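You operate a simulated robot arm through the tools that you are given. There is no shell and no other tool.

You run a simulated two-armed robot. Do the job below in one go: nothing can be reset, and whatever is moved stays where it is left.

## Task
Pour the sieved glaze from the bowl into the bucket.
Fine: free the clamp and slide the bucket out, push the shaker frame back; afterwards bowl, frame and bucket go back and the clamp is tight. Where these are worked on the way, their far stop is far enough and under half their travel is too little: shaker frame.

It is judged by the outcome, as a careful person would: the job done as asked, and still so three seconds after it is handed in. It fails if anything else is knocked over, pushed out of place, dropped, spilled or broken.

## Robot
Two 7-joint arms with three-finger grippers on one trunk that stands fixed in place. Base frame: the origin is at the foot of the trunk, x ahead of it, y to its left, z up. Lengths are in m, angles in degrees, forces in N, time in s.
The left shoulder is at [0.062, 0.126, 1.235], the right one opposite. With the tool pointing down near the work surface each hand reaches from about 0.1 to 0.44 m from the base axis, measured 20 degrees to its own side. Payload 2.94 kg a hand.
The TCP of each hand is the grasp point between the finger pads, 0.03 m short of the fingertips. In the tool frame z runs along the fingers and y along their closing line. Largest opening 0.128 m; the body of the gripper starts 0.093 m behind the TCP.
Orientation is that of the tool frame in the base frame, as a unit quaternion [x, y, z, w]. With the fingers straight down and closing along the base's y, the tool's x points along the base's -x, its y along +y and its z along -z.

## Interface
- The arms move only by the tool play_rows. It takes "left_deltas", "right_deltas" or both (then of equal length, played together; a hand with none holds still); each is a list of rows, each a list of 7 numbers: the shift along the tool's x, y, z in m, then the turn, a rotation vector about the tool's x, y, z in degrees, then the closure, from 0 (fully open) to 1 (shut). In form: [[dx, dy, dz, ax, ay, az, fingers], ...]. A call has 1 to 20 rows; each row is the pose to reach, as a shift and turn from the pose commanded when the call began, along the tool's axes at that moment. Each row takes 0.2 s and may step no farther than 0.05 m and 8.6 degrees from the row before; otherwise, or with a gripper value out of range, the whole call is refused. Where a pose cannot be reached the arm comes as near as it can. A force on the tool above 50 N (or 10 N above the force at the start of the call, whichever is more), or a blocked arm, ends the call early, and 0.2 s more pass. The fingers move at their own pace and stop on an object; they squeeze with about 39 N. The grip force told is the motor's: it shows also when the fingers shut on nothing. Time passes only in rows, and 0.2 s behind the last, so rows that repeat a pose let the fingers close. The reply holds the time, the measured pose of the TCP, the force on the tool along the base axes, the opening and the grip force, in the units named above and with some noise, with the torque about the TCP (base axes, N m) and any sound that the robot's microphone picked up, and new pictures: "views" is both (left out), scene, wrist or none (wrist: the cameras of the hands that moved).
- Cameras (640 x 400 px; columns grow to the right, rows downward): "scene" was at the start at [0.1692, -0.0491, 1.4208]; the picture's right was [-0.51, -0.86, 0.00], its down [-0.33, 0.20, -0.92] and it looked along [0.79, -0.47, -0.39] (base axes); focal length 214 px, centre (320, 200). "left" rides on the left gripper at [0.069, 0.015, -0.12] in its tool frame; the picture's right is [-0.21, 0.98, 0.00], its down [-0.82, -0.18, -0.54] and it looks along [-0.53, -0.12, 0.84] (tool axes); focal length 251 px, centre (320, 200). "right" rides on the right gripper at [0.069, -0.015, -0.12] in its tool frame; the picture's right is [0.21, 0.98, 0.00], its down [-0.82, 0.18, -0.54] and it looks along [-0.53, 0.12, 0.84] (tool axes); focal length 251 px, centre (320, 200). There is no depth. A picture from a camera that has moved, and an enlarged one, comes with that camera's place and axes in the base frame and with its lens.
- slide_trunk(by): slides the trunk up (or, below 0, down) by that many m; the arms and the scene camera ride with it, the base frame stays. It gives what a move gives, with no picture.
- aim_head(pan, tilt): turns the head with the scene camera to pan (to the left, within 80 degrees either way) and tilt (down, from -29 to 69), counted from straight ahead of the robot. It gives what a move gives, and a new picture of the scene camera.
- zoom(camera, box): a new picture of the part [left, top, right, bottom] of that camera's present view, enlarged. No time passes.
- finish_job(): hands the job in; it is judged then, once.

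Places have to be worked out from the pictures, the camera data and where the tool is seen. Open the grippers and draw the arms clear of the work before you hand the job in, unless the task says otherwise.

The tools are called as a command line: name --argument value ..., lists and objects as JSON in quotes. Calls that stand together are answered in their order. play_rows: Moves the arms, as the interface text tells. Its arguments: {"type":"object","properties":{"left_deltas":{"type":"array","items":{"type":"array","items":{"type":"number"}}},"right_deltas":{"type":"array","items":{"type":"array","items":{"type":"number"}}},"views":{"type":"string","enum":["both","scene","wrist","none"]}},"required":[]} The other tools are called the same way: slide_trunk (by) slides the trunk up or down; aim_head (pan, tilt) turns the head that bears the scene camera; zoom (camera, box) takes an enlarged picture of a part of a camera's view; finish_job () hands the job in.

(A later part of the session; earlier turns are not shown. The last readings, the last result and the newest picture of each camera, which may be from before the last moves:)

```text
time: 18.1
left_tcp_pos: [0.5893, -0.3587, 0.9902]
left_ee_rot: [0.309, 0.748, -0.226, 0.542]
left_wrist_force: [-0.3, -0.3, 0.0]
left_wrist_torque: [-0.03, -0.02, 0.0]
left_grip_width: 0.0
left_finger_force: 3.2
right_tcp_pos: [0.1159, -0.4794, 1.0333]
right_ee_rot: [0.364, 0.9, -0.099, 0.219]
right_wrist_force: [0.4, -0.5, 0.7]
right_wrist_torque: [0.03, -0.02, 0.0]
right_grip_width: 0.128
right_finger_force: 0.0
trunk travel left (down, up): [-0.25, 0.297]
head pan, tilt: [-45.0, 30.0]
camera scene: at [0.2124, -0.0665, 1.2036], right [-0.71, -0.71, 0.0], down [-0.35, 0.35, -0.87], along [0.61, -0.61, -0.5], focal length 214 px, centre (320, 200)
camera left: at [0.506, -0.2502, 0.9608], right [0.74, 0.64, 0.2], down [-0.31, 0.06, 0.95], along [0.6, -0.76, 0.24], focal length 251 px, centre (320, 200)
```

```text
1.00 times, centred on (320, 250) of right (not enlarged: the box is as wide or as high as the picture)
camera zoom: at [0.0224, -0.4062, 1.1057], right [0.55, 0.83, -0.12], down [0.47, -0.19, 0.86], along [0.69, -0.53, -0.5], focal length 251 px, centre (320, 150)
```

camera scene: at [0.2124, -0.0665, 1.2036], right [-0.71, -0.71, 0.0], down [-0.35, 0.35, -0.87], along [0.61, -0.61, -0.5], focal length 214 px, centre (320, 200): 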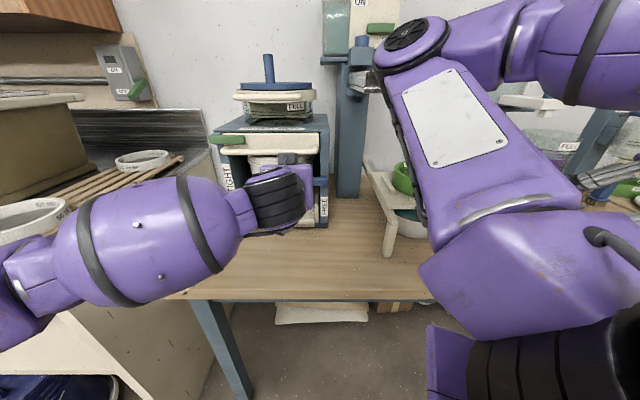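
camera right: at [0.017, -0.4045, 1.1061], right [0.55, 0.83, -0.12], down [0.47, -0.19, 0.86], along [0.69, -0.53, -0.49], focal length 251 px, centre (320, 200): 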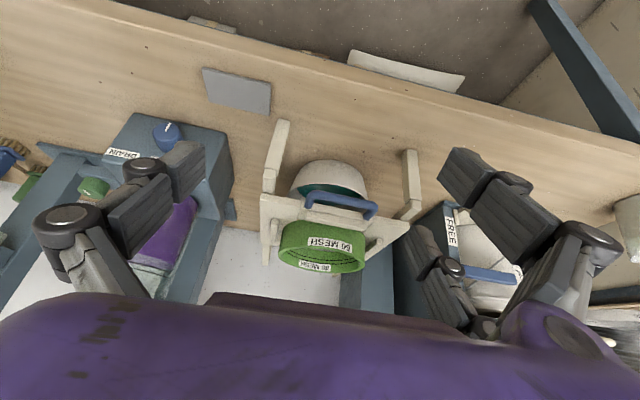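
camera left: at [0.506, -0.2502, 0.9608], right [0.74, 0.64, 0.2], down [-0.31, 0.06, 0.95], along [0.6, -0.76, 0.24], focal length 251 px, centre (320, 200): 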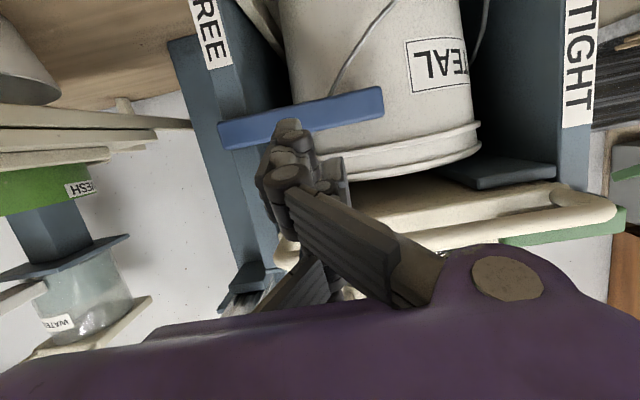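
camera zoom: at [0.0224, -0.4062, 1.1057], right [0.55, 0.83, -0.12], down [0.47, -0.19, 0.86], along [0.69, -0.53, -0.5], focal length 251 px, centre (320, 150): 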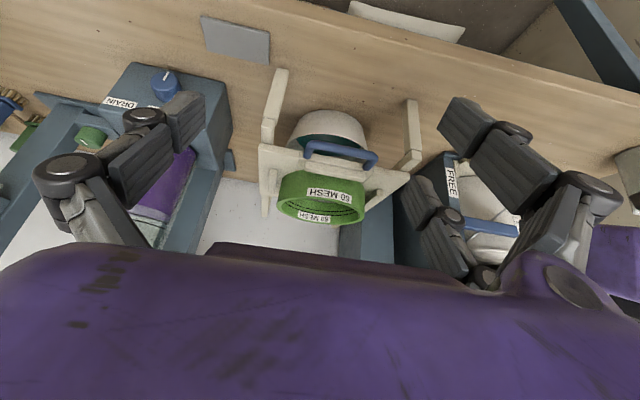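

The hand has a thumb on one side and two spread fingers on the other, so upright it is too tall to slip between lever and drawer bar. I'll back off, level the tool, and then roll it 90° so the lever can be caged between thumb (below) and fingers (above).

play_rows --left_deltas '[[0, 0, -0.035, 0, 0, 0, 1], [0.01, 0, -0.06, 0, -6, 0, 0.9], [0.03, 0, -0.06, 0, -12, 0, 0.75], [0.055, 0, -0.055, 0, -18, 0, 0.62]]' --views "wrist"

```text
time: 19.1
left_tcp_pos: [0.552, -0.3209, 1.0]
left_ee_rot: [0.3, 0.729, -0.236, 0.569]
left_wrist_force: [0.2, -0.1, -0.4]
left_wrist_torque: [0.0, 0.02, -0.02]
left_grip_width: 0.0487
left_finger_force: 0.1
left hand out of reach, approached as far as the arm can: row 2, 3, 4
right_tcp_pos: [0.1159, -0.4797, 1.0313]
right_ee_rot: [0.365, 0.899, -0.1, 0.219]
right_wrist_force: [-0.5, -0.7, 0.4]
right_wrist_torque: [-0.03, 0.01, 0.01]
right_grip_width: 0.1279
right_finger_force: 0.0
trunk travel left (down, up): [-0.25, 0.297]
head pan, tilt: [-45.0, 30.0]
camera left: at [0.4708, -0.2142, 0.9616], right [0.73, 0.65, 0.21], down [-0.36, 0.1, 0.93], along [0.59, -0.75, 0.31], focal length 251 px, centre (320, 200)
```

left: 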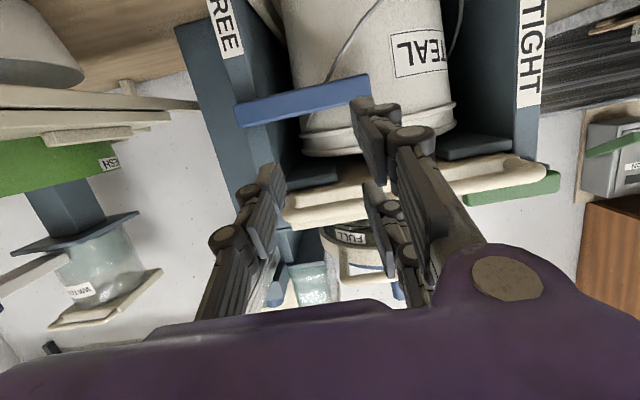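

Leveling stops at about 14° pitch, which is fine. Thumb is right, two fingers left. Now I'll roll the tool +90° about its own axis, backing off a bit, to bring the thumb below and the fingers above.

play_rows --left_deltas '[[0, 0, -0.01, 0, 0, 8.2, 0.62], [0, 0, -0.02, 0, 0, 16.4, 0.62], [0, 0, -0.03, 0, 0, 24.6, 0.62], [0, 0, -0.03, 0, 0, 32.8, 0.62], [0, 0, -0.03, 0, 0, 41, 0.62], [0, 0, -0.03, 0, 0, 49.2, 0.62], [0, 0, -0.03, 0, 0, 57.4, 0.62], [0, 0, -0.03, 0, 0, 65.6, 0.62], [0, 0, -0.03, 0, 0, 73.8, 0.62], [0, 0, -0.03, 0, 0, 82, 0.62], [0, 0, -0.03, 0, 0, 90, 0.62]]' --views "both"

```text
time: 21.5
left_tcp_pos: [0.5311, -0.3007, 1.0076]
left_ee_rot: [0.729, 0.301, 0.235, 0.568]
left_wrist_force: [-0.9, -0.9, -0.1]
left_wrist_torque: [-0.01, -0.02, 0.0]
left_grip_width: 0.0486
left_finger_force: 0.1
right_tcp_pos: [0.1157, -0.4783, 1.0323]
right_ee_rot: [0.365, 0.899, -0.1, 0.22]
right_wrist_force: [-0.6, -0.6, 0.3]
right_wrist_torque: [-0.02, -0.01, -0.03]
right_grip_width: 0.1279
right_finger_force: 0.1
trunk travel left (down, up): [-0.25, 0.297]
head pan, tilt: [-45.0, 30.0]
camera scene: at [0.2119, -0.0659, 1.2038], right [-0.71, -0.71, 0.0], down [-0.35, 0.35, -0.87], along [0.61, -0.61, -0.5], focal length 214 px, centre (320, 200)
camera left: at [0.5034, -0.1709, 1.0512], right [0.02, -0.32, 0.95], down [-0.98, -0.18, -0.04], along [0.18, -0.93, -0.32], focal length 251 px, centre (320, 200)
```

scene: 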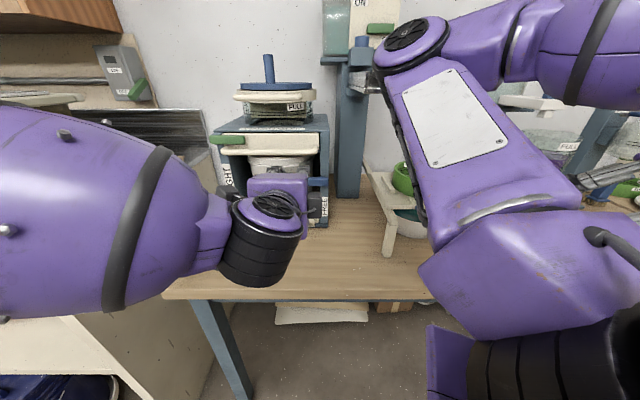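
left: 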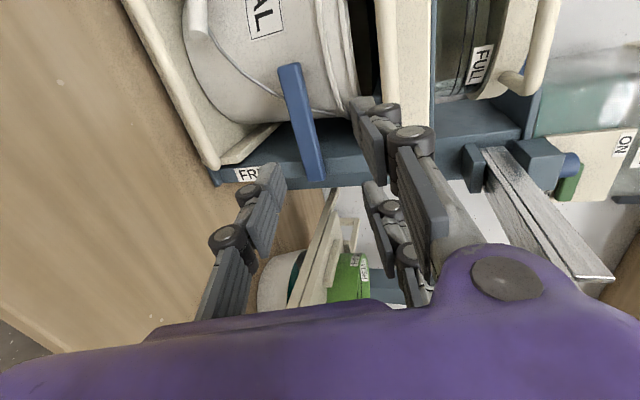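

The roll worked: in the wrist image the lever lies between thumb (left = below) and the two fingers (right = above). I'll lower to lever height and advance to just in front of it, then check.

play_rows --left_deltas '[[-0.0015, -0.0218, 0.0313, 0, 0, 0, 0.62], [-0.003, -0.0437, 0.0626, 0, 0, 0, 0.62], [-0.003, -0.036, 0.0926, 0, 0, 0, 0.62], [-0.003, -0.0286, 0.1227, 0, 0, 0, 0.62]]' --views "both"

zoom --camera "left" --box '[180, 0, 480, 240]'

zoom --camera "scene" --box '[210, 120, 340, 230]'

```text
time: 22.5
left_tcp_pos: [0.5763, -0.3224, 0.9896]
left_ee_rot: [0.73, 0.302, 0.231, 0.568]
left_wrist_force: [0.8, 0.3, 0.6]
left_wrist_torque: [-0.04, 0.0, 0.01]
left_grip_width: 0.0487
left_finger_force: 0.1
left hand out of reach, approached as far as the arm can: row 1, 2, 3, 4
right_tcp_pos: [0.117, -0.4783, 1.0337]
right_ee_rot: [0.364, 0.9, -0.1, 0.219]
right_wrist_force: [0.2, -0.9, -0.2]
right_wrist_torque: [0.0, 0.0, -0.02]
right_grip_width: 0.1281
right_finger_force: 0.0
trunk travel left (down, up): [-0.25, 0.297]
head pan, tilt: [-45.0, 30.0]
camera scene: at [0.2134, -0.0652, 1.2035], right [-0.71, -0.71, 0.0], down [-0.35, 0.35, -0.87], along [0.61, -0.61, -0.5], focal length 214 px, centre (320, 200)
camera left: at [0.5486, -0.1911, 1.0328], right [0.02, -0.32, 0.95], down [-0.98, -0.17, -0.04], along [0.18, -0.93, -0.32], focal length 251 px, centre (320, 200)
```

scene: 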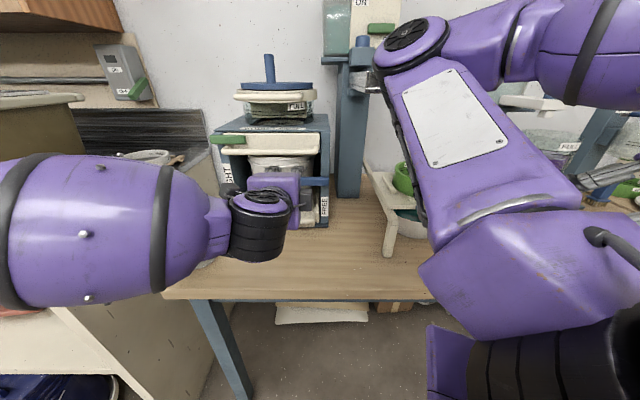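
left: 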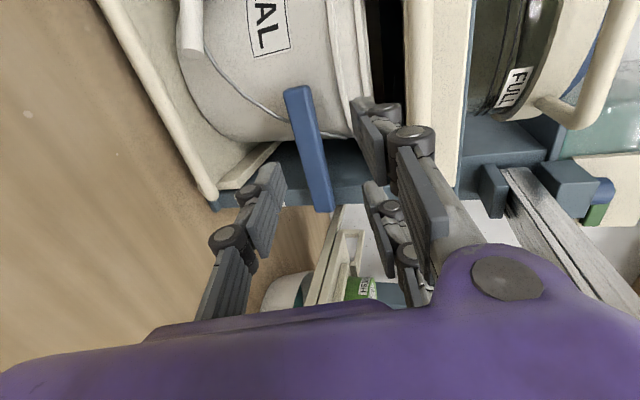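

```text
1.67 times, centred on (330, 120) of left
camera zoom: at [0.5486, -0.1911, 1.0328], right [0.02, -0.32, 0.95], down [-0.98, -0.17, -0.04], along [0.18, -0.93, -0.32], focal length 419 px, centre (303, 333)
```

zoom: 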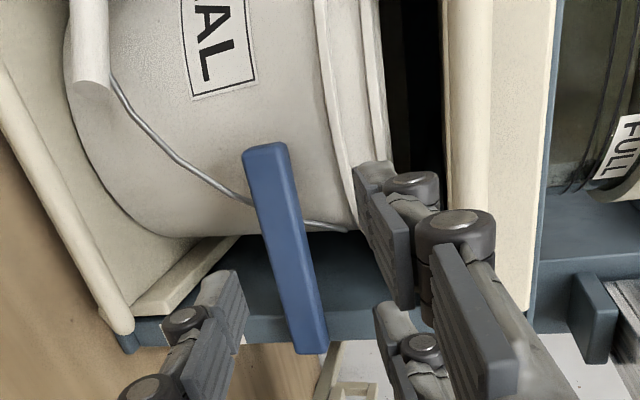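

```text
3.64 times, centred on (275, 175) of scene
camera zoom: at [0.2134, -0.0652, 1.2035], right [-0.71, -0.71, 0.0], down [-0.35, 0.35, -0.87], along [0.61, -0.61, -0.5], focal length 780 px, centre (484, 291)
```

zoom: 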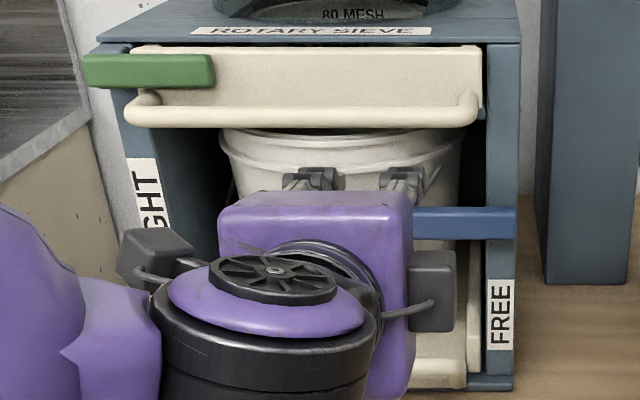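

That height with this pitch is out of the arm's range from the current trunk height (the wrist limit), though the lever sits nicely between thumb and fingers in view. I'll back off and raise the hand, then lower the trunk so the arm works nearer shoulder height.

play_rows --left_deltas '[[0, 0.0, -0.035, 0, 0, 0, 0.62], [0, 0.035, -0.045, 0, 0, 0, 0.62], [0, 0.075, -0.055, 0, 0, 0, 0.62], [0, 0.115, -0.065, 0, 0, 0, 0.62], [0, 0.15, -0.07, 0, 0, 0, 0.62]]' --views "none"

slide_trunk --by -0.15

aim_head --pan -45 --tilt 22

```text
time: 23.7
left_tcp_pos: [0.5521, -0.2994, 1.1523]
left_ee_rot: [0.727, 0.302, 0.235, 0.57]
left_wrist_force: [-0.1, -0.3, 0.6]
left_wrist_torque: [0.0, 0.04, 0.01]
left_grip_width: 0.0488
left_finger_force: 0.0
right_tcp_pos: [0.1155, -0.4771, 1.0334]
right_ee_rot: [0.365, 0.899, -0.1, 0.221]
right_wrist_force: [-0.2, 0.0, 0.6]
right_wrist_torque: [0.01, -0.01, -0.02]
right_grip_width: 0.128
right_finger_force: 0.1
trunk travel left (down, up): [-0.25, 0.297]
head pan, tilt: [-45.0, 30.0]
```

```text
time: 25.4
left_tcp_pos: [0.5544, -0.299, 0.9983]
left_ee_rot: [0.726, 0.304, 0.232, 0.571]
left_wrist_force: [-0.3, 0.2, -0.3]
left_wrist_torque: [0.0, -0.01, 0.01]
left_grip_width: 0.0485
left_finger_force: 0.1
right_tcp_pos: [0.1161, -0.4781, 0.8838]
right_ee_rot: [0.365, 0.899, -0.1, 0.221]
right_wrist_force: [0.3, -0.4, -0.1]
right_wrist_torque: [0.01, -0.01, -0.02]
right_grip_width: 0.1281
right_finger_force: 0.0
trunk travel left (down, up): [-0.1, 0.447]
head pan, tilt: [-45.0, 30.0]
```

```text
time: 26.1
left_tcp_pos: [0.5545, -0.2994, 0.9981]
left_ee_rot: [0.726, 0.303, 0.233, 0.571]
left_wrist_force: [0.2, -0.5, 0.0]
left_wrist_torque: [-0.03, 0.03, 0.01]
left_grip_width: 0.0485
left_finger_force: 0.2
right_tcp_pos: [0.1155, -0.4773, 0.8816]
right_ee_rot: [0.365, 0.899, -0.1, 0.22]
right_wrist_force: [0.7, 0.2, 0.3]
right_wrist_torque: [0.01, 0.0, -0.01]
right_grip_width: 0.1277
right_finger_force: 0.1
trunk travel left (down, up): [-0.1, 0.447]
head pan, tilt: [-45.0, 22.0]
camera scene: at [0.271, -0.067, 1.0455], right [-0.7, -0.71, 0.0], down [-0.27, 0.26, -0.93], along [0.66, -0.65, -0.38], focal length 214 px, centre (320, 200)
```

scene: 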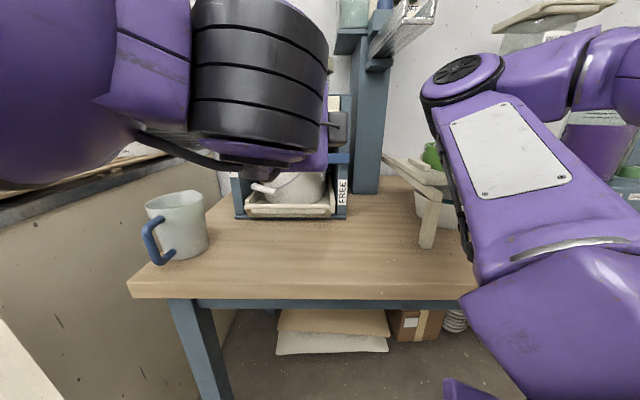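

The trunk is lower now and the hand is back at z≈1.0 in front of the machine. I'll try again to move to just in front of the lever.

play_rows --left_deltas '[[-0.0068, -0.013, 0.03, 0, 0, 0, 0.62], [-0.0136, -0.025, 0.065, 0, 0, 0, 0.62], [-0.0204, -0.0209, 0.104, 0, 0, 0, 0.62]]' --views "wrist"

zoom --camera "left" --box '[180, 0, 480, 240]'

```text
time: 26.9
left_tcp_pos: [0.6062, -0.3845, 0.953]
left_ee_rot: [0.727, 0.303, 0.233, 0.571]
left_wrist_force: [-0.2, 0.0, -0.7]
left_wrist_torque: [-0.03, 0.0, 0.0]
left_grip_width: 0.0489
left_finger_force: 0.0
right_tcp_pos: [0.1165, -0.4783, 0.8832]
right_ee_rot: [0.365, 0.899, -0.1, 0.219]
right_wrist_force: [-1.0, -0.7, -0.5]
right_wrist_torque: [-0.02, -0.01, -0.01]
right_grip_width: 0.1279
right_finger_force: 0.1
trunk travel left (down, up): [-0.1, 0.447]
head pan, tilt: [-45.0, 22.0]
camera left: at [0.5775, -0.2529, 0.9955], right [0.02, -0.31, 0.95], down [-0.98, -0.18, -0.04], along [0.18, -0.93, -0.31], focal length 251 px, centre (320, 200)
```

left: 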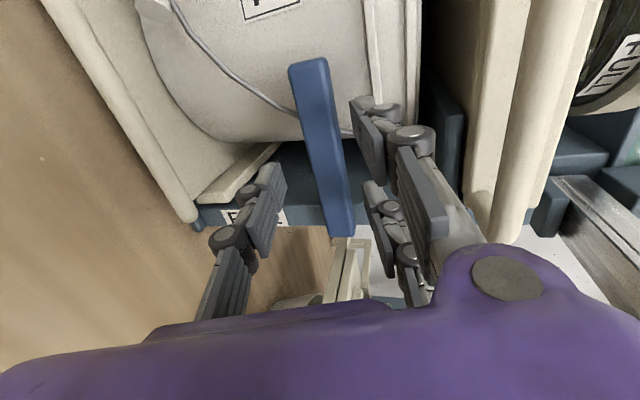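

```text
1.67 times, centred on (330, 120) of left
camera zoom: at [0.5775, -0.2529, 0.9955], right [0.02, -0.31, 0.95], down [-0.98, -0.18, -0.04], along [0.18, -0.93, -0.31], focal length 419 px, centre (303, 333)
```

zoom: 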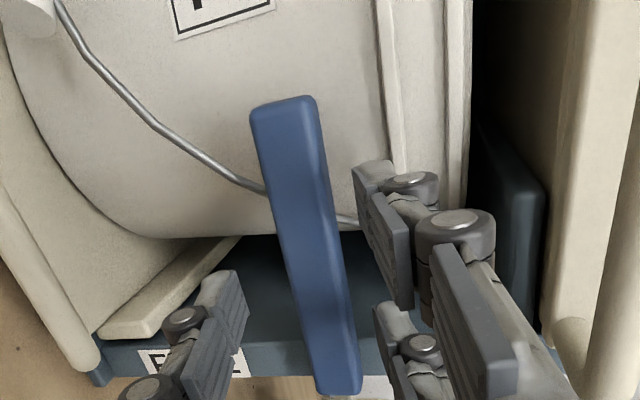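

Reached. The lever sits centred between thumb and fingers. I'll advance about 3 cm so the lever is caged between the pads.

play_rows --left_deltas '[[0, 0.0025, 0.016, 0, 0, 0, 0.62], [0, 0.005, 0.0327, 0, 0, 0, 0.62]]' --views "both"

zoom --camera "left" --box '[180, 0, 480, 240]'

```text
time: 27.5
left_tcp_pos: [0.6364, -0.4019, 0.9484]
left_ee_rot: [0.724, 0.31, 0.232, 0.57]
left_wrist_force: [0.4, 0.3, -0.6]
left_wrist_torque: [-0.03, 0.02, -0.02]
left_grip_width: 0.0485
left_finger_force: 0.1
right_tcp_pos: [0.1164, -0.4781, 0.884]
right_ee_rot: [0.365, 0.899, -0.1, 0.22]
right_wrist_force: [-0.2, -0.2, 0.7]
right_wrist_torque: [-0.01, 0.03, 0.01]
right_grip_width: 0.1282
right_finger_force: 0.0
trunk travel left (down, up): [-0.1, 0.447]
head pan, tilt: [-45.0, 22.0]
camera scene: at [0.2696, -0.0686, 1.0451], right [-0.72, -0.69, 0.0], down [-0.26, 0.27, -0.93], along [0.64, -0.67, -0.38], focal length 214 px, centre (320, 200)
camera left: at [0.6063, -0.2712, 0.9914], right [0.03, -0.31, 0.95], down [-0.98, -0.19, -0.03], along [0.19, -0.93, -0.31], focal length 251 px, centre (320, 200)
```

scene: 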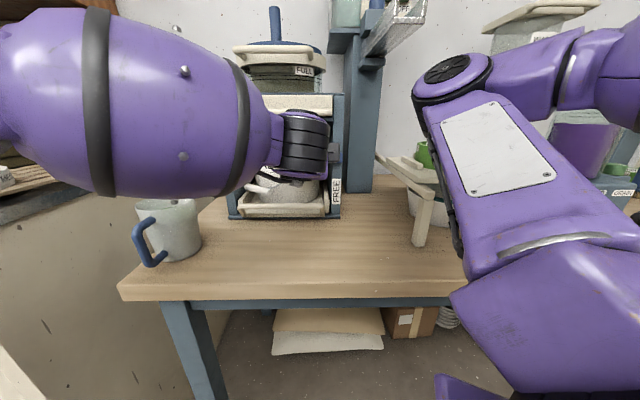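
left: 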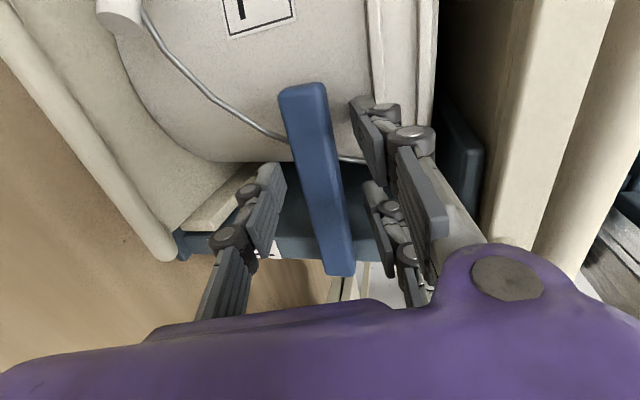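

```text
1.67 times, centred on (330, 120) of left
camera zoom: at [0.6063, -0.2712, 0.9914], right [0.03, -0.31, 0.95], down [-0.98, -0.19, -0.03], along [0.19, -0.93, -0.31], focal length 419 px, centre (303, 333)
```

zoom: 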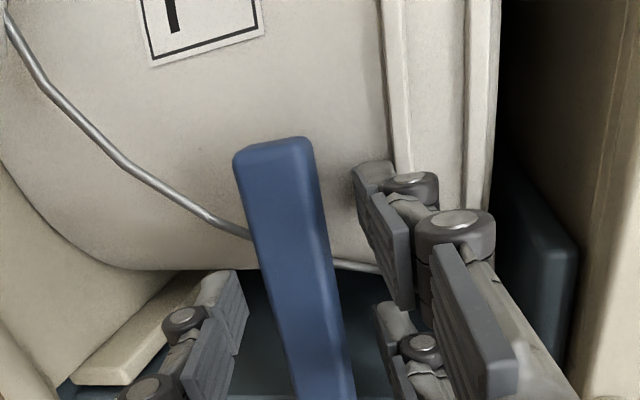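

The lever sits between the pads (front at n≈0.75, z≈0.943, pivot near t≈0.09). I'll narrow the opening a bit and swing it down along its arc, rolling the hand with it — first half, then check.

play_rows --left_deltas '[[0, 0.0019, 0.0078, 0, 0, 0, 0.72], [-0.0005, -0.0076, 0.0102, 0, 0, -7.5, 0.72], [-0.0022, -0.017, 0.0125, 0, 0, -15, 0.72], [-0.0052, -0.0259, 0.0147, 0, 0, -22.5, 0.72], [-0.0094, -0.0345, 0.0167, 0, 0, -30, 0.72], [-0.0147, -0.0425, 0.0187, 0, 0, -37.5, 0.72], [-0.021, -0.0498, 0.0204, 0, 0, -45, 0.72]]' --views "both"

zoom --camera "left" --box '[140, 0, 480, 240]'

```text
time: 29.1
left_tcp_pos: [0.6219, -0.4262, 0.8983]
left_ee_rot: [0.553, 0.56, -0.004, 0.617]
left_wrist_force: [-0.1, 0.2, 0.4]
left_wrist_torque: [0.0, 0.02, 0.04]
left_grip_width: 0.0357
left_finger_force: 0.1
right_tcp_pos: [0.1158, -0.4779, 0.8828]
right_ee_rot: [0.366, 0.899, -0.1, 0.219]
right_wrist_force: [-0.8, 0.9, -0.3]
right_wrist_torque: [0.03, 0.01, 0.0]
right_grip_width: 0.128
right_finger_force: 0.2
trunk travel left (down, up): [-0.1, 0.447]
head pan, tilt: [-45.0, 22.0]
camera scene: at [0.2707, -0.0675, 1.0457], right [-0.71, -0.71, 0.0], down [-0.27, 0.26, -0.93], along [0.66, -0.66, -0.37], focal length 214 px, centre (320, 200)
camera left: at [0.5763, -0.294, 0.888], right [0.53, 0.25, 0.81], down [-0.79, -0.2, 0.58], along [0.31, -0.95, 0.09], focal length 251 px, centre (320, 200)
```

scene: 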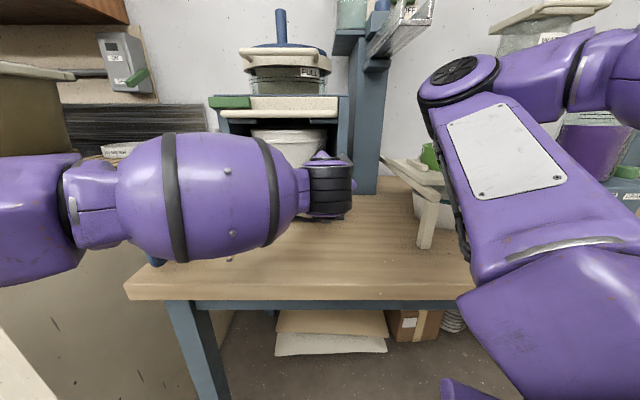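
left: 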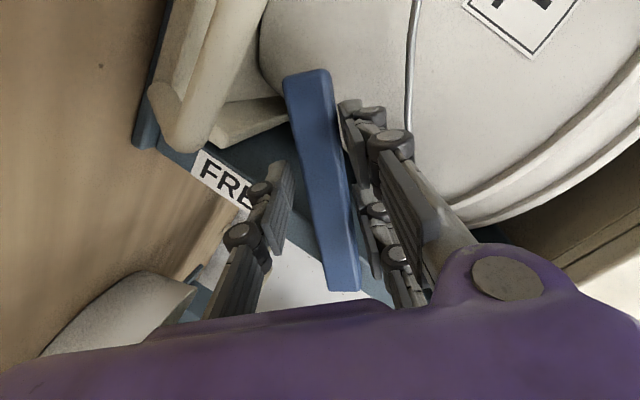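

```text
1.67 times, centred on (310, 120) of left
camera zoom: at [0.5763, -0.294, 0.888], right [0.53, 0.25, 0.81], down [-0.79, -0.2, 0.58], along [0.31, -0.95, 0.09], focal length 419 px, centre (337, 333)
```

zoom: 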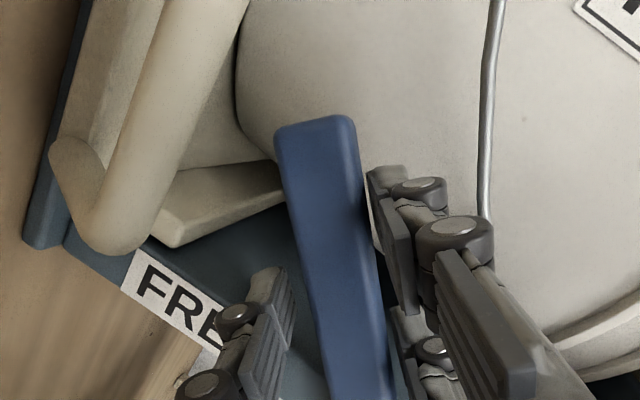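

The lever is following (about 45° down). I'll complete the swing to pointing down, sliding slightly toward the pivot to keep the fingers clear of the tray bar.

play_rows --left_deltas '[[-0.004, -0.0093, 0.0009, 0, 0, -7.5, 0.72], [-0.009, -0.0176, 0.0014, 0, 0, -15, 0.72], [-0.015, -0.0247, 0.0016, 0, 0, -22.5, 0.72], [-0.0217, -0.0307, 0.0014, 0, 0, -30, 0.72], [-0.0284, -0.0355, 0.0011, 0, 0, -37.5, 0.72], [-0.0347, -0.04, 0.0007, 0, 0, -45, 0.72], [-0.0391, -0.044, 0.0007, 0, 0, -51, 0.72]]' --views "both"

zoom --camera "left" --box '[140, 0, 480, 240]'

```text
time: 29.9
left_tcp_pos: [0.6167, -0.4314, 0.8912]
left_ee_rot: [0.444, 0.65, -0.09, 0.609]
left_wrist_force: [-8.2, 42.8, 1.7]
left_wrist_torque: [2.09, -2.1, -0.27]
left_grip_width: 0.0328
left_finger_force: 45.2
right_tcp_pos: [0.1141, -0.4759, 0.886]
right_ee_rot: [0.365, 0.899, -0.101, 0.222]
right_wrist_force: [0.1, -0.3, -0.8]
right_wrist_torque: [0.0, -0.03, -0.01]
right_grip_width: 0.1283
right_finger_force: 0.0
trunk travel left (down, up): [-0.1, 0.447]
head pan, tilt: [-45.0, 22.0]
stopped in row 3 (left hand): the force on the tool passed its limit at 60 N (the readings are from after the stop); the commanded pose is now the measured one
camera scene: at [0.2686, -0.0642, 1.0466], right [-0.71, -0.71, 0.0], down [-0.26, 0.26, -0.93], along [0.66, -0.66, -0.37], focal length 214 px, centre (320, 200)
camera left: at [0.5524, -0.309, 0.8651], right [0.64, 0.48, 0.6], down [-0.62, -0.13, 0.77], along [0.45, -0.87, 0.21], focal length 251 px, centre (320, 200)
```

scene: 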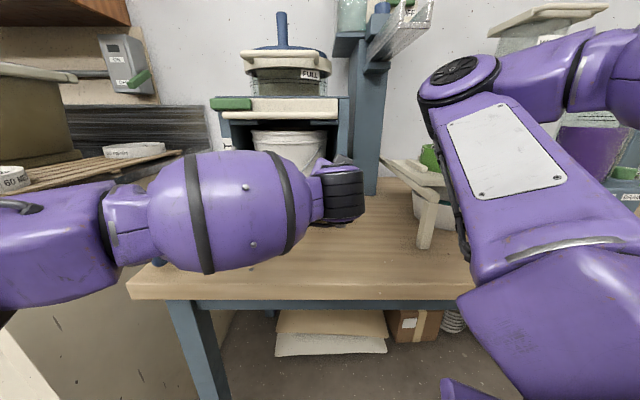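
left: 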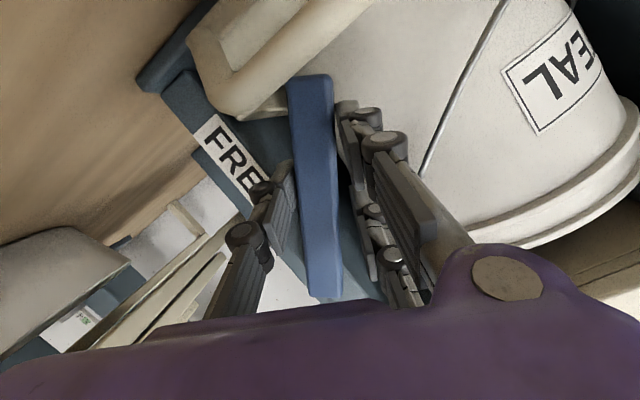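

```text
1.67 times, centred on (310, 120) of left
camera zoom: at [0.5524, -0.309, 0.8651], right [0.64, 0.48, 0.6], down [-0.62, -0.13, 0.77], along [0.45, -0.87, 0.21], focal length 419 px, centre (337, 333)
```

zoom: 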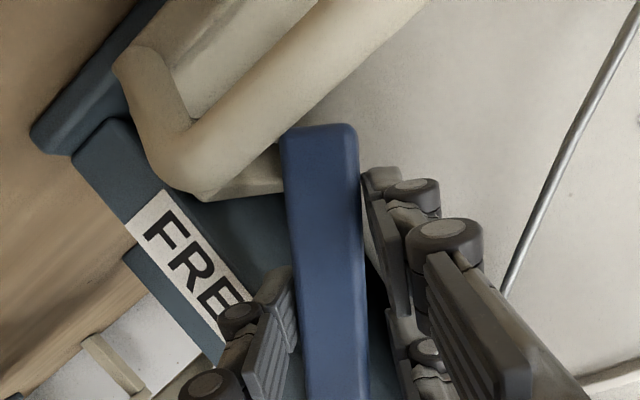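

A fingertip hit the inner side of the cabinet post (force back and to the left), since the tips reach deeper than the post's face. I'll back out about 15 mm and ease the fingers.

play_rows --left_deltas '[[0.0035, -0.001, -0.0145, 0, 0, 0, 0.68], [0.0035, -0.001, -0.0145, 0, 0, 0, 0.68]]' --views "wrist"

zoom --camera "left" --box '[140, 0, 480, 240]'

```text
time: 30.5
left_tcp_pos: [0.602, -0.4278, 0.8882]
left_ee_rot: [0.448, 0.65, -0.1, 0.606]
left_wrist_force: [0.1, 0.1, 0.0]
left_wrist_torque: [-0.05, -0.01, -0.08]
left_grip_width: 0.0415
left_finger_force: 0.1
right_tcp_pos: [0.1179, -0.4787, 0.8825]
right_ee_rot: [0.364, 0.899, -0.099, 0.22]
right_wrist_force: [-0.3, -0.5, 0.2]
right_wrist_torque: [0.0, 0.03, -0.04]
right_grip_width: 0.128
right_finger_force: 0.0
trunk travel left (down, up): [-0.1, 0.447]
head pan, tilt: [-45.0, 22.0]
camera left: at [0.54, -0.3052, 0.8616], right [0.66, 0.47, 0.59], down [-0.62, -0.12, 0.78], along [0.44, -0.88, 0.21], focal length 251 px, centre (320, 200)
```

left: 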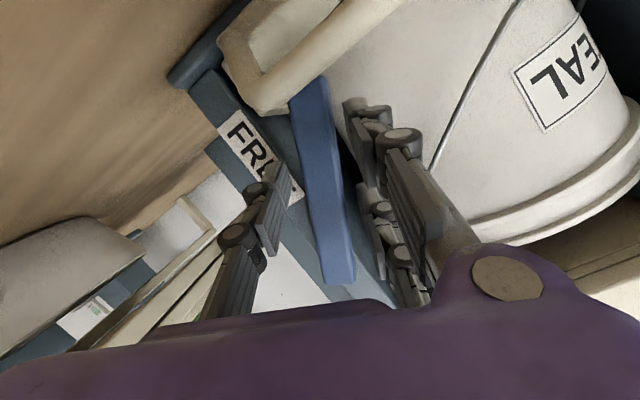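

```text
1.67 times, centred on (310, 120) of left
camera zoom: at [0.54, -0.3052, 0.8616], right [0.66, 0.47, 0.59], down [-0.62, -0.12, 0.78], along [0.44, -0.88, 0.21], focal length 419 px, centre (337, 333)
```

zoom: 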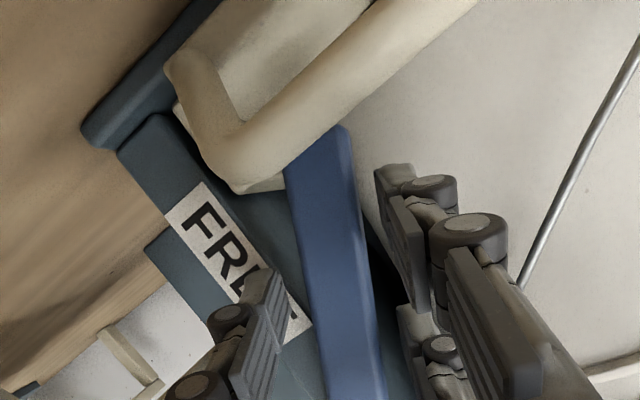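

Force is relieved and the lever is still caged at ~60°. I'll finish the swing with the fingertips just in front of the post's face.

play_rows --left_deltas '[[-0.0032, -0.0103, -0.004, 0, 0, -7, 0.7], [-0.0084, -0.0177, -0.0045, 0, 0, -14.5, 0.7], [-0.0132, -0.0242, -0.0051, 0, 0, -22, 0.7], [-0.0169, -0.0303, -0.0054, 0, 0, -28, 0.7], [-0.0188, -0.0344, -0.0055, 0, 0, -31, 0.7]]' --views "wrist"

zoom --camera "left" --box '[140, 0, 480, 240]'

```text
time: 31.7
left_tcp_pos: [0.5735, -0.45, 0.8926]
left_ee_rot: [0.254, 0.746, -0.256, 0.559]
left_wrist_force: [3.4, 3.4, 0.8]
left_wrist_torque: [0.11, -0.09, 0.07]
left_grip_width: 0.041
left_finger_force: 1.4
right_tcp_pos: [0.1179, -0.4783, 0.8839]
right_ee_rot: [0.364, 0.899, -0.099, 0.221]
right_wrist_force: [-0.9, -0.4, 0.1]
right_wrist_torque: [0.01, 0.0, 0.0]
right_grip_width: 0.1282
right_finger_force: 0.1
trunk travel left (down, up): [-0.1, 0.447]
head pan, tilt: [-45.0, 22.0]
camera left: at [0.4837, -0.3514, 0.853], right [0.7, 0.7, 0.11], down [-0.3, 0.15, 0.94], along [0.64, -0.7, 0.32], focal length 251 px, centre (320, 200)
```

left: 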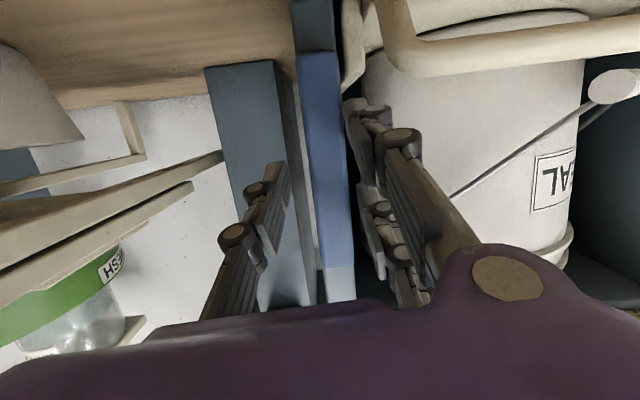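

```text
1.67 times, centred on (310, 120) of left
camera zoom: at [0.4837, -0.3514, 0.853], right [0.7, 0.7, 0.11], down [-0.3, 0.15, 0.94], along [0.64, -0.7, 0.32], focal length 419 px, centre (337, 333)
```

zoom: 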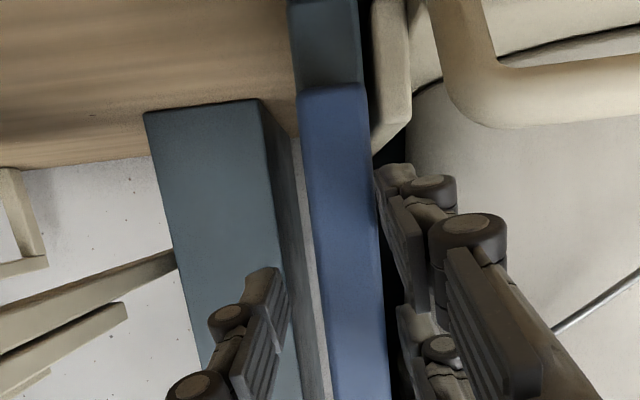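

The lever now hangs along the post over the FREE mark. I'll press a few millimetres further to feel whether it has reached its stop.

play_rows --left_deltas '[[0, -0.004, 0, 0, 0, 0, 0.7], [0, -0.007, 0, 0, 0, -2, 0.7]]' --views "wrist"

```text
time: 32.3
left_tcp_pos: [0.5717, -0.4545, 0.8935]
left_ee_rot: [0.241, 0.75, -0.265, 0.556]
left_wrist_force: [8.5, 14.8, 0.6]
left_wrist_torque: [0.53, -0.55, 0.38]
left_grip_width: 0.0488
left_finger_force: 8.1
right_tcp_pos: [0.1165, -0.4772, 0.8838]
right_ee_rot: [0.364, 0.899, -0.1, 0.22]
right_wrist_force: [-0.4, -0.7, 0.6]
right_wrist_torque: [0.0, 0.03, 0.03]
right_grip_width: 0.1283
right_finger_force: 0.0
trunk travel left (down, up): [-0.1, 0.447]
head pan, tilt: [-45.0, 22.0]
camera left: at [0.4792, -0.3568, 0.8536], right [0.7, 0.71, 0.08], down [-0.28, 0.17, 0.94], along [0.66, -0.68, 0.32], focal length 251 px, centre (320, 200)
```

left: 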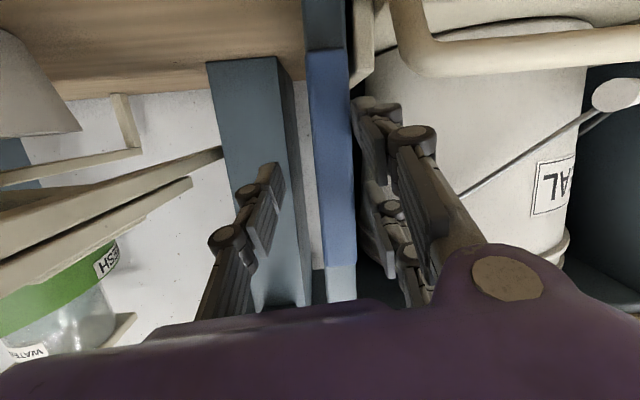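

The fingers were pressed open against it with a steady reaction, so the lever is at its FREE stop. I'll back the left hand out straight away from the cabinet.

play_rows --left_deltas '[[0, 0.008, 0, 0, 0, 0, 0.6], [0, 0.008, -0.04, 0, 0, 0, 0.6], [0, 0.008, -0.08, 0, 0, 0, 0.6], [-0.02, 0.008, -0.12, 0, 0, 0, 0.6], [-0.05, 0.03, -0.13, 0, 0, 0, 0.6]]' --views "both"

zoom --camera "left" --box '[240, 0, 540, 200]'

```text
time: 33.5
left_tcp_pos: [0.5091, -0.3508, 0.9678]
left_ee_rot: [0.244, 0.75, -0.267, 0.554]
left_wrist_force: [-0.6, -1.0, 0.3]
left_wrist_torque: [-0.03, -0.01, 0.0]
left_grip_width: 0.051
left_finger_force: 0.0
right_tcp_pos: [0.115, -0.4779, 0.8835]
right_ee_rot: [0.365, 0.899, -0.1, 0.222]
right_wrist_force: [0.2, 0.0, 1.3]
right_wrist_torque: [-0.02, 0.0, 0.01]
right_grip_width: 0.1278
right_finger_force: 0.1
trunk travel left (down, up): [-0.1, 0.447]
head pan, tilt: [-45.0, 22.0]
camera scene: at [0.2705, -0.0672, 1.0457], right [-0.71, -0.71, 0.0], down [-0.27, 0.26, -0.93], along [0.66, -0.66, -0.37], focal length 214 px, centre (320, 200)
camera left: at [0.4177, -0.2527, 0.9284], right [0.7, 0.71, 0.08], down [-0.28, 0.17, 0.94], along [0.65, -0.69, 0.32], focal length 251 px, centre (320, 200)
```

scene: 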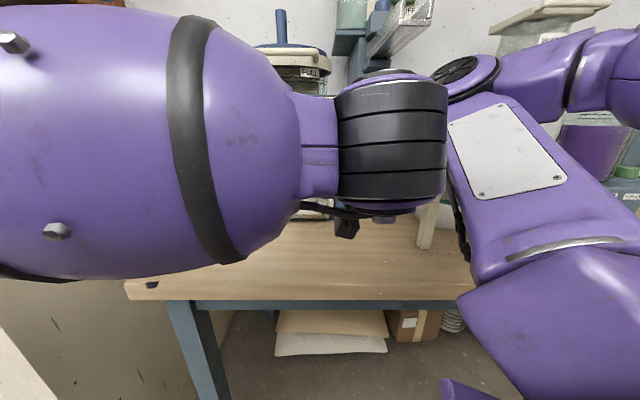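
left: 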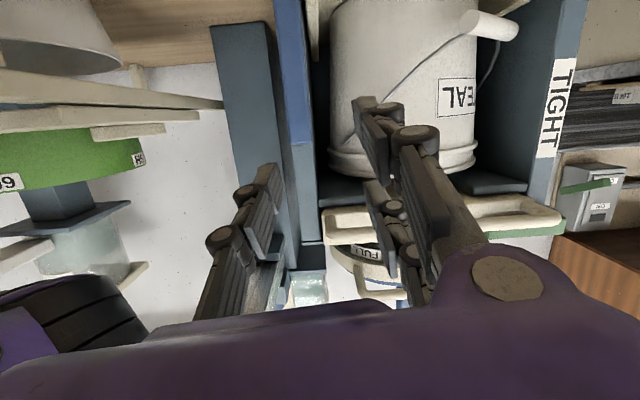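

```text
2.00 times, centred on (390, 100) of left
camera zoom: at [0.4177, -0.2527, 0.9284], right [0.7, 0.71, 0.08], down [-0.28, 0.17, 0.94], along [0.65, -0.69, 0.32], focal length 503 px, centre (180, 400)
```

zoom: 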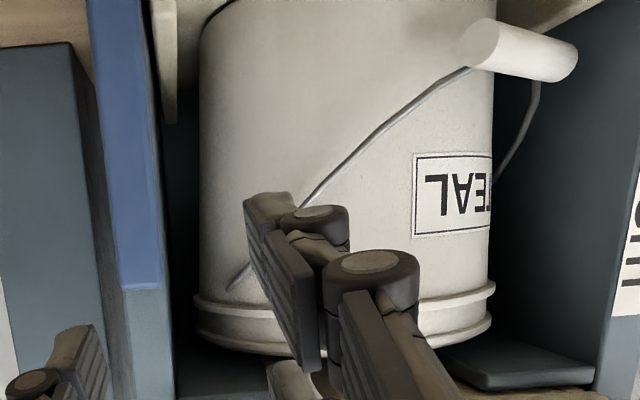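

The clamp is free (lever hangs along the post). Next the tray: I'll shift the left hand to the middle of the tray (t≈0.225), a bit back, and roll it so thumb is nearer/below and the two fingers are on the far side, then pitch down toward the tray's bar.

play_rows --left_deltas '[[-0.0013, 0.0094, -0.004, 0, 0, 8.2, 0.5], [-0.0027, 0.0189, -0.008, 0, 0, 16.4, 0.5], [-0.004, 0.0283, -0.012, 0, 0, 24.6, 0.5], [-0.0054, 0.0377, -0.016, 0, 0, 32.8, 0.5], [-0.0067, 0.0472, -0.02, 0, 0, 41, 0.5], [-0.008, 0.0566, -0.024, 0, 0, 49.2, 0.5], [-0.0094, 0.066, -0.028, 0, 0, 57.4, 0.5], [-0.0107, 0.0755, -0.032, 0, 0, 65.6, 0.5], [-0.0121, 0.0849, -0.036, 0, 0, 73.8, 0.5], [-0.0134, 0.0943, -0.04, 0, 0, 82, 0.5], [-0.0148, 0.1038, -0.043, 0, 0, 90.2, 0.5], [-0.0161, 0.1132, -0.0463, 0, 0, 98, 0.5]]' --views "none"

play_rows --left_deltas '[[0, 0, 0, 7.7, 0, 0, 0.5], [0, 0, 0, 15.4, 0, 0, 0.5], [0, 0, 0, 23.1, 0, 0, 0.5], [0, 0, 0, 30.8, 0, 0, 0.5], [0, 0, 0, 38.5, 0, 0, 0.5], [0, 0, 0, 46, 0, 0, 0.5]]' --views "both"

```text
time: 36.1
left_tcp_pos: [0.5623, -0.2335, 0.9767]
left_ee_rot: [0.724, 0.315, 0.245, 0.562]
left_wrist_force: [0.1, -0.3, 0.3]
left_wrist_torque: [-0.01, 0.01, -0.04]
left_grip_width: 0.0641
left_finger_force: 0.1
right_tcp_pos: [0.1155, -0.4784, 0.8818]
right_ee_rot: [0.365, 0.899, -0.1, 0.221]
right_wrist_force: [-1.1, 0.3, 0.4]
right_wrist_torque: [0.04, -0.03, 0.01]
right_grip_width: 0.128
right_finger_force: 0.1
trunk travel left (down, up): [-0.1, 0.447]
head pan, tilt: [-45.0, 22.0]
```

```text
time: 37.5
left_tcp_pos: [0.4486, -0.2321, 0.8429]
left_ee_rot: [0.844, 0.389, 0.145, 0.34]
left_wrist_force: [0.6, -1.0, -0.3]
left_wrist_torque: [0.0, 0.02, 0.0]
left_grip_width: 0.0642
left_finger_force: 0.0
left hand out of reach, approached as far as the arm can: row 1, 2, 3, 4, 5, 6
right_tcp_pos: [0.116, -0.4784, 0.8829]
right_ee_rot: [0.365, 0.899, -0.099, 0.22]
right_wrist_force: [-0.8, -0.4, -0.3]
right_wrist_torque: [-0.03, -0.01, 0.02]
right_grip_width: 0.1279
right_finger_force: 0.0
trunk travel left (down, up): [-0.1, 0.447]
head pan, tilt: [-45.0, 22.0]
camera scene: at [0.2774, -0.0608, 1.0559], right [-0.63, -0.78, 0.0], down [-0.21, 0.17, -0.96], along [0.75, -0.61, -0.27], focal length 214 px, centre (320, 200)
camera left: at [0.4433, -0.1305, 0.9389], right [0.4, -0.62, 0.67], down [-0.91, -0.29, 0.28], along [0.02, -0.73, -0.68], focal length 251 px, centre (320, 200)
```

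scene: 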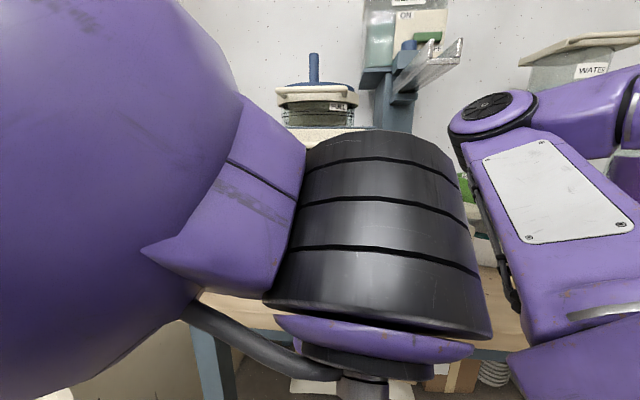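
left: 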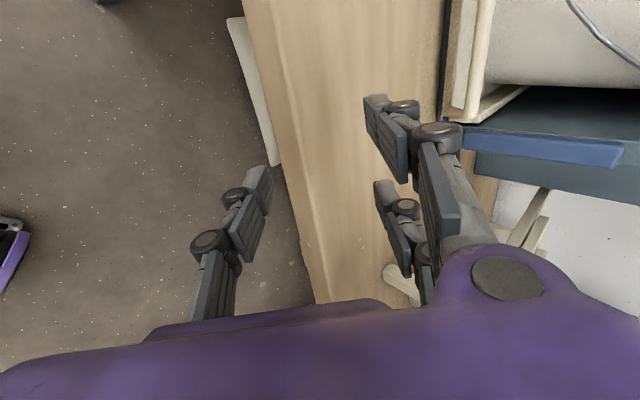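

The left forearm came too close to the head (the head camera got nudged), so I'll reverse: pitch the hand back up and move it outward and up, away from the head.

play_rows --left_deltas '[[0, 0, 0, -7.7, 0, 0, 0.5], [0, 0.01, 0, -15.4, 0, 0, 0.5], [0, 0.03, 0.01, -23.1, 0, 0, 0.5], [0, 0.05, 0.02, -30.8, 0, 0, 0.5], [0, 0.07, 0.03, -38.5, 0, 0, 0.5]]' --views "scene"

```text
time: 38.7
left_tcp_pos: [0.5024, -0.2807, 0.8721]
left_ee_rot: [0.682, 0.315, 0.266, 0.604]
left_wrist_force: [-0.4, 0.0, 0.2]
left_wrist_torque: [0.05, 0.01, 0.0]
left_grip_width: 0.064
left_finger_force: 0.0
right_tcp_pos: [0.1157, -0.4774, 0.883]
right_ee_rot: [0.365, 0.899, -0.099, 0.22]
right_wrist_force: [-0.1, 0.0, 0.1]
right_wrist_torque: [-0.01, -0.02, 0.01]
right_grip_width: 0.128
right_finger_force: 0.0
trunk travel left (down, up): [-0.1, 0.447]
head pan, tilt: [-45.0, 22.0]
camera scene: at [0.2708, -0.0676, 1.0456], right [-0.71, -0.71, 0.0], down [-0.27, 0.27, -0.93], along [0.66, -0.66, -0.37], focal length 214 px, centre (320, 200)
```

scene: 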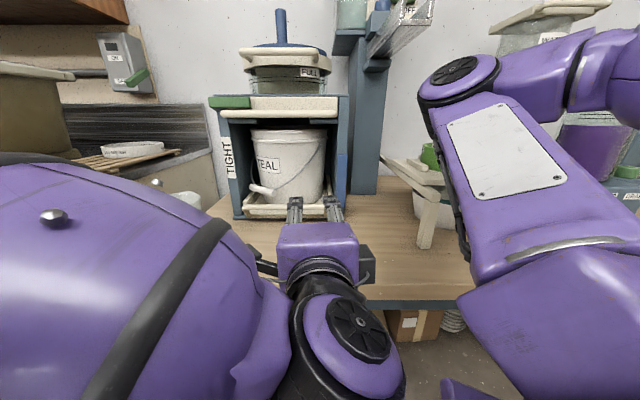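

The head is undisturbed again and the view is excellent. I'll zoom on the tray and bucket.

zoom --camera "scene" --box '[200, 90, 360, 240]'

zoom --camera "left" --box '[180, 0, 500, 240]'

```text
2.67 times, centred on (280, 165) of scene
camera zoom: at [0.2708, -0.0676, 1.0456], right [-0.71, -0.71, 0.0], down [-0.27, 0.27, -0.93], along [0.66, -0.66, -0.37], focal length 572 px, centre (427, 293)
```

zoom: 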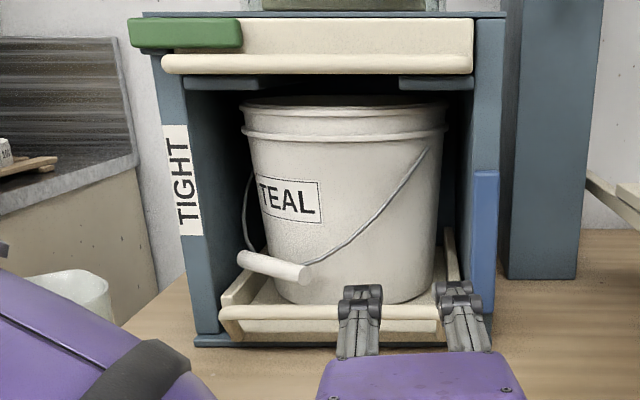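

```text
1.67 times, centred on (340, 120) of left
camera zoom: at [0.4618, -0.1504, 0.9015], right [-0.04, -0.23, 0.97], down [-0.96, -0.25, -0.1], along [0.26, -0.94, -0.21], focal length 419 px, centre (287, 333)
```

zoom: 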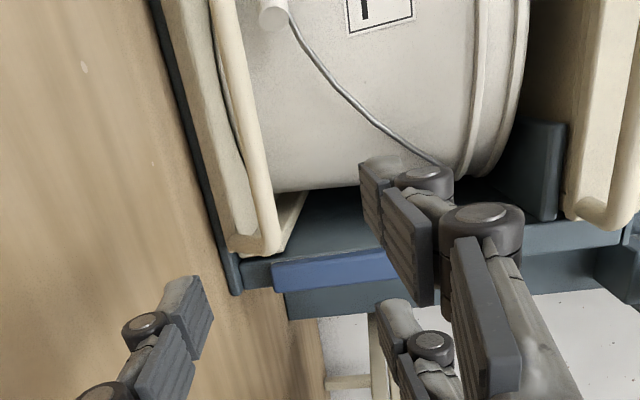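

The tray's bar handle is clear: about n≈0.71, z≈0.83, spanning t≈0.13–0.33, ~4 cm above the table. I'll line up horizontally on its middle with a narrow opening, thumb under and fingers over the bar.

play_rows --left_deltas '[[0.0237, -0.0055, 0.02, 0, -1.2, 0, 0.7], [0.0474, -0.011, 0.047, 0, -2.4, 0, 0.75], [0.0711, -0.0165, 0.0734, 0, -3.6, 0, 0.75]]' --views "both"

zoom --camera "left" --box '[100, 0, 480, 240]'

zoom --camera "scene" --box '[200, 140, 360, 240]'

```text
time: 39.5
left_tcp_pos: [0.5304, -0.2757, 0.8639]
left_ee_rot: [0.685, 0.31, 0.26, 0.606]
left_wrist_force: [-0.7, 0.4, -0.1]
left_wrist_torque: [0.04, 0.01, -0.02]
left_grip_width: 0.0319
left_finger_force: 0.1
left hand out of reach, approached as far as the arm can: row 2, 3
right_tcp_pos: [0.116, -0.4788, 0.8833]
right_ee_rot: [0.364, 0.9, -0.098, 0.22]
right_wrist_force: [0.5, -0.2, 0.3]
right_wrist_torque: [-0.01, -0.08, 0.02]
right_grip_width: 0.1279
right_finger_force: 0.1
trunk travel left (down, up): [-0.1, 0.447]
head pan, tilt: [-45.0, 22.0]
camera scene: at [0.27, -0.0676, 1.0459], right [-0.71, -0.71, 0.0], down [-0.26, 0.27, -0.93], along [0.66, -0.66, -0.37], focal length 214 px, centre (320, 200)
camera left: at [0.4936, -0.1445, 0.8935], right [-0.04, -0.23, 0.97], down [-0.97, -0.23, -0.09], along [0.25, -0.94, -0.21], focal length 251 px, centre (320, 200)
```

scene: 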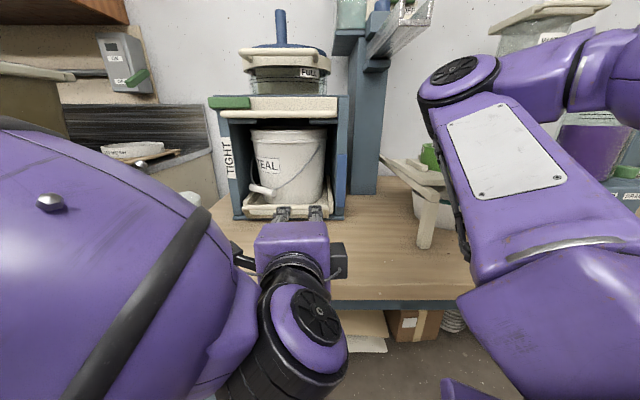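
left: 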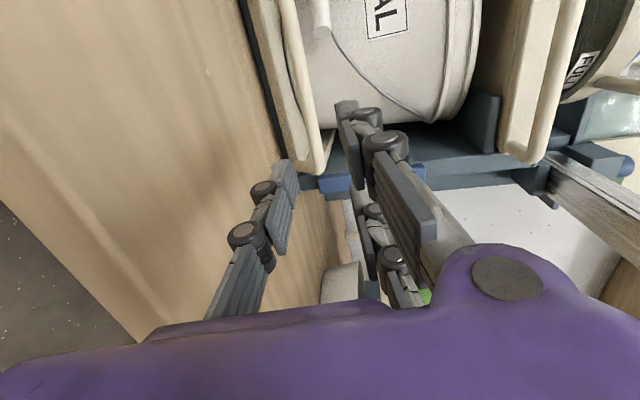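

```text
1.67 times, centred on (290, 120) of left
camera zoom: at [0.4936, -0.1445, 0.8935], right [-0.04, -0.23, 0.97], down [-0.97, -0.23, -0.09], along [0.25, -0.94, -0.21], focal length 419 px, centre (370, 333)
```

zoom: 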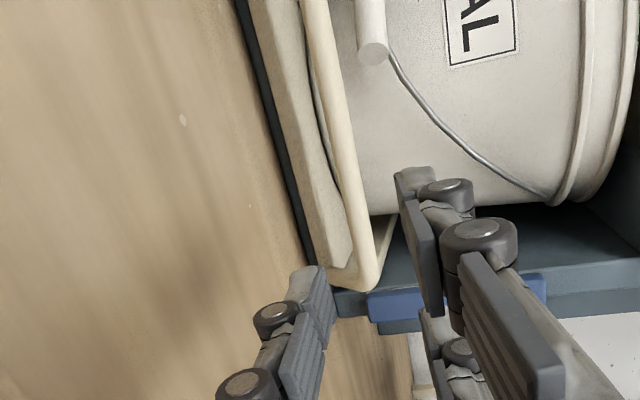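

```text
4.00 times, centred on (280, 190) of scene
camera zoom: at [0.27, -0.0676, 1.0459], right [-0.71, -0.71, 0.0], down [-0.26, 0.27, -0.93], along [0.66, -0.66, -0.37], focal length 858 px, centre (480, 240)
```

zoom: 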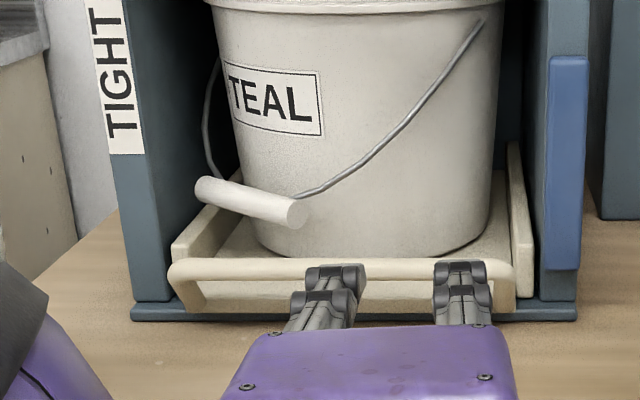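

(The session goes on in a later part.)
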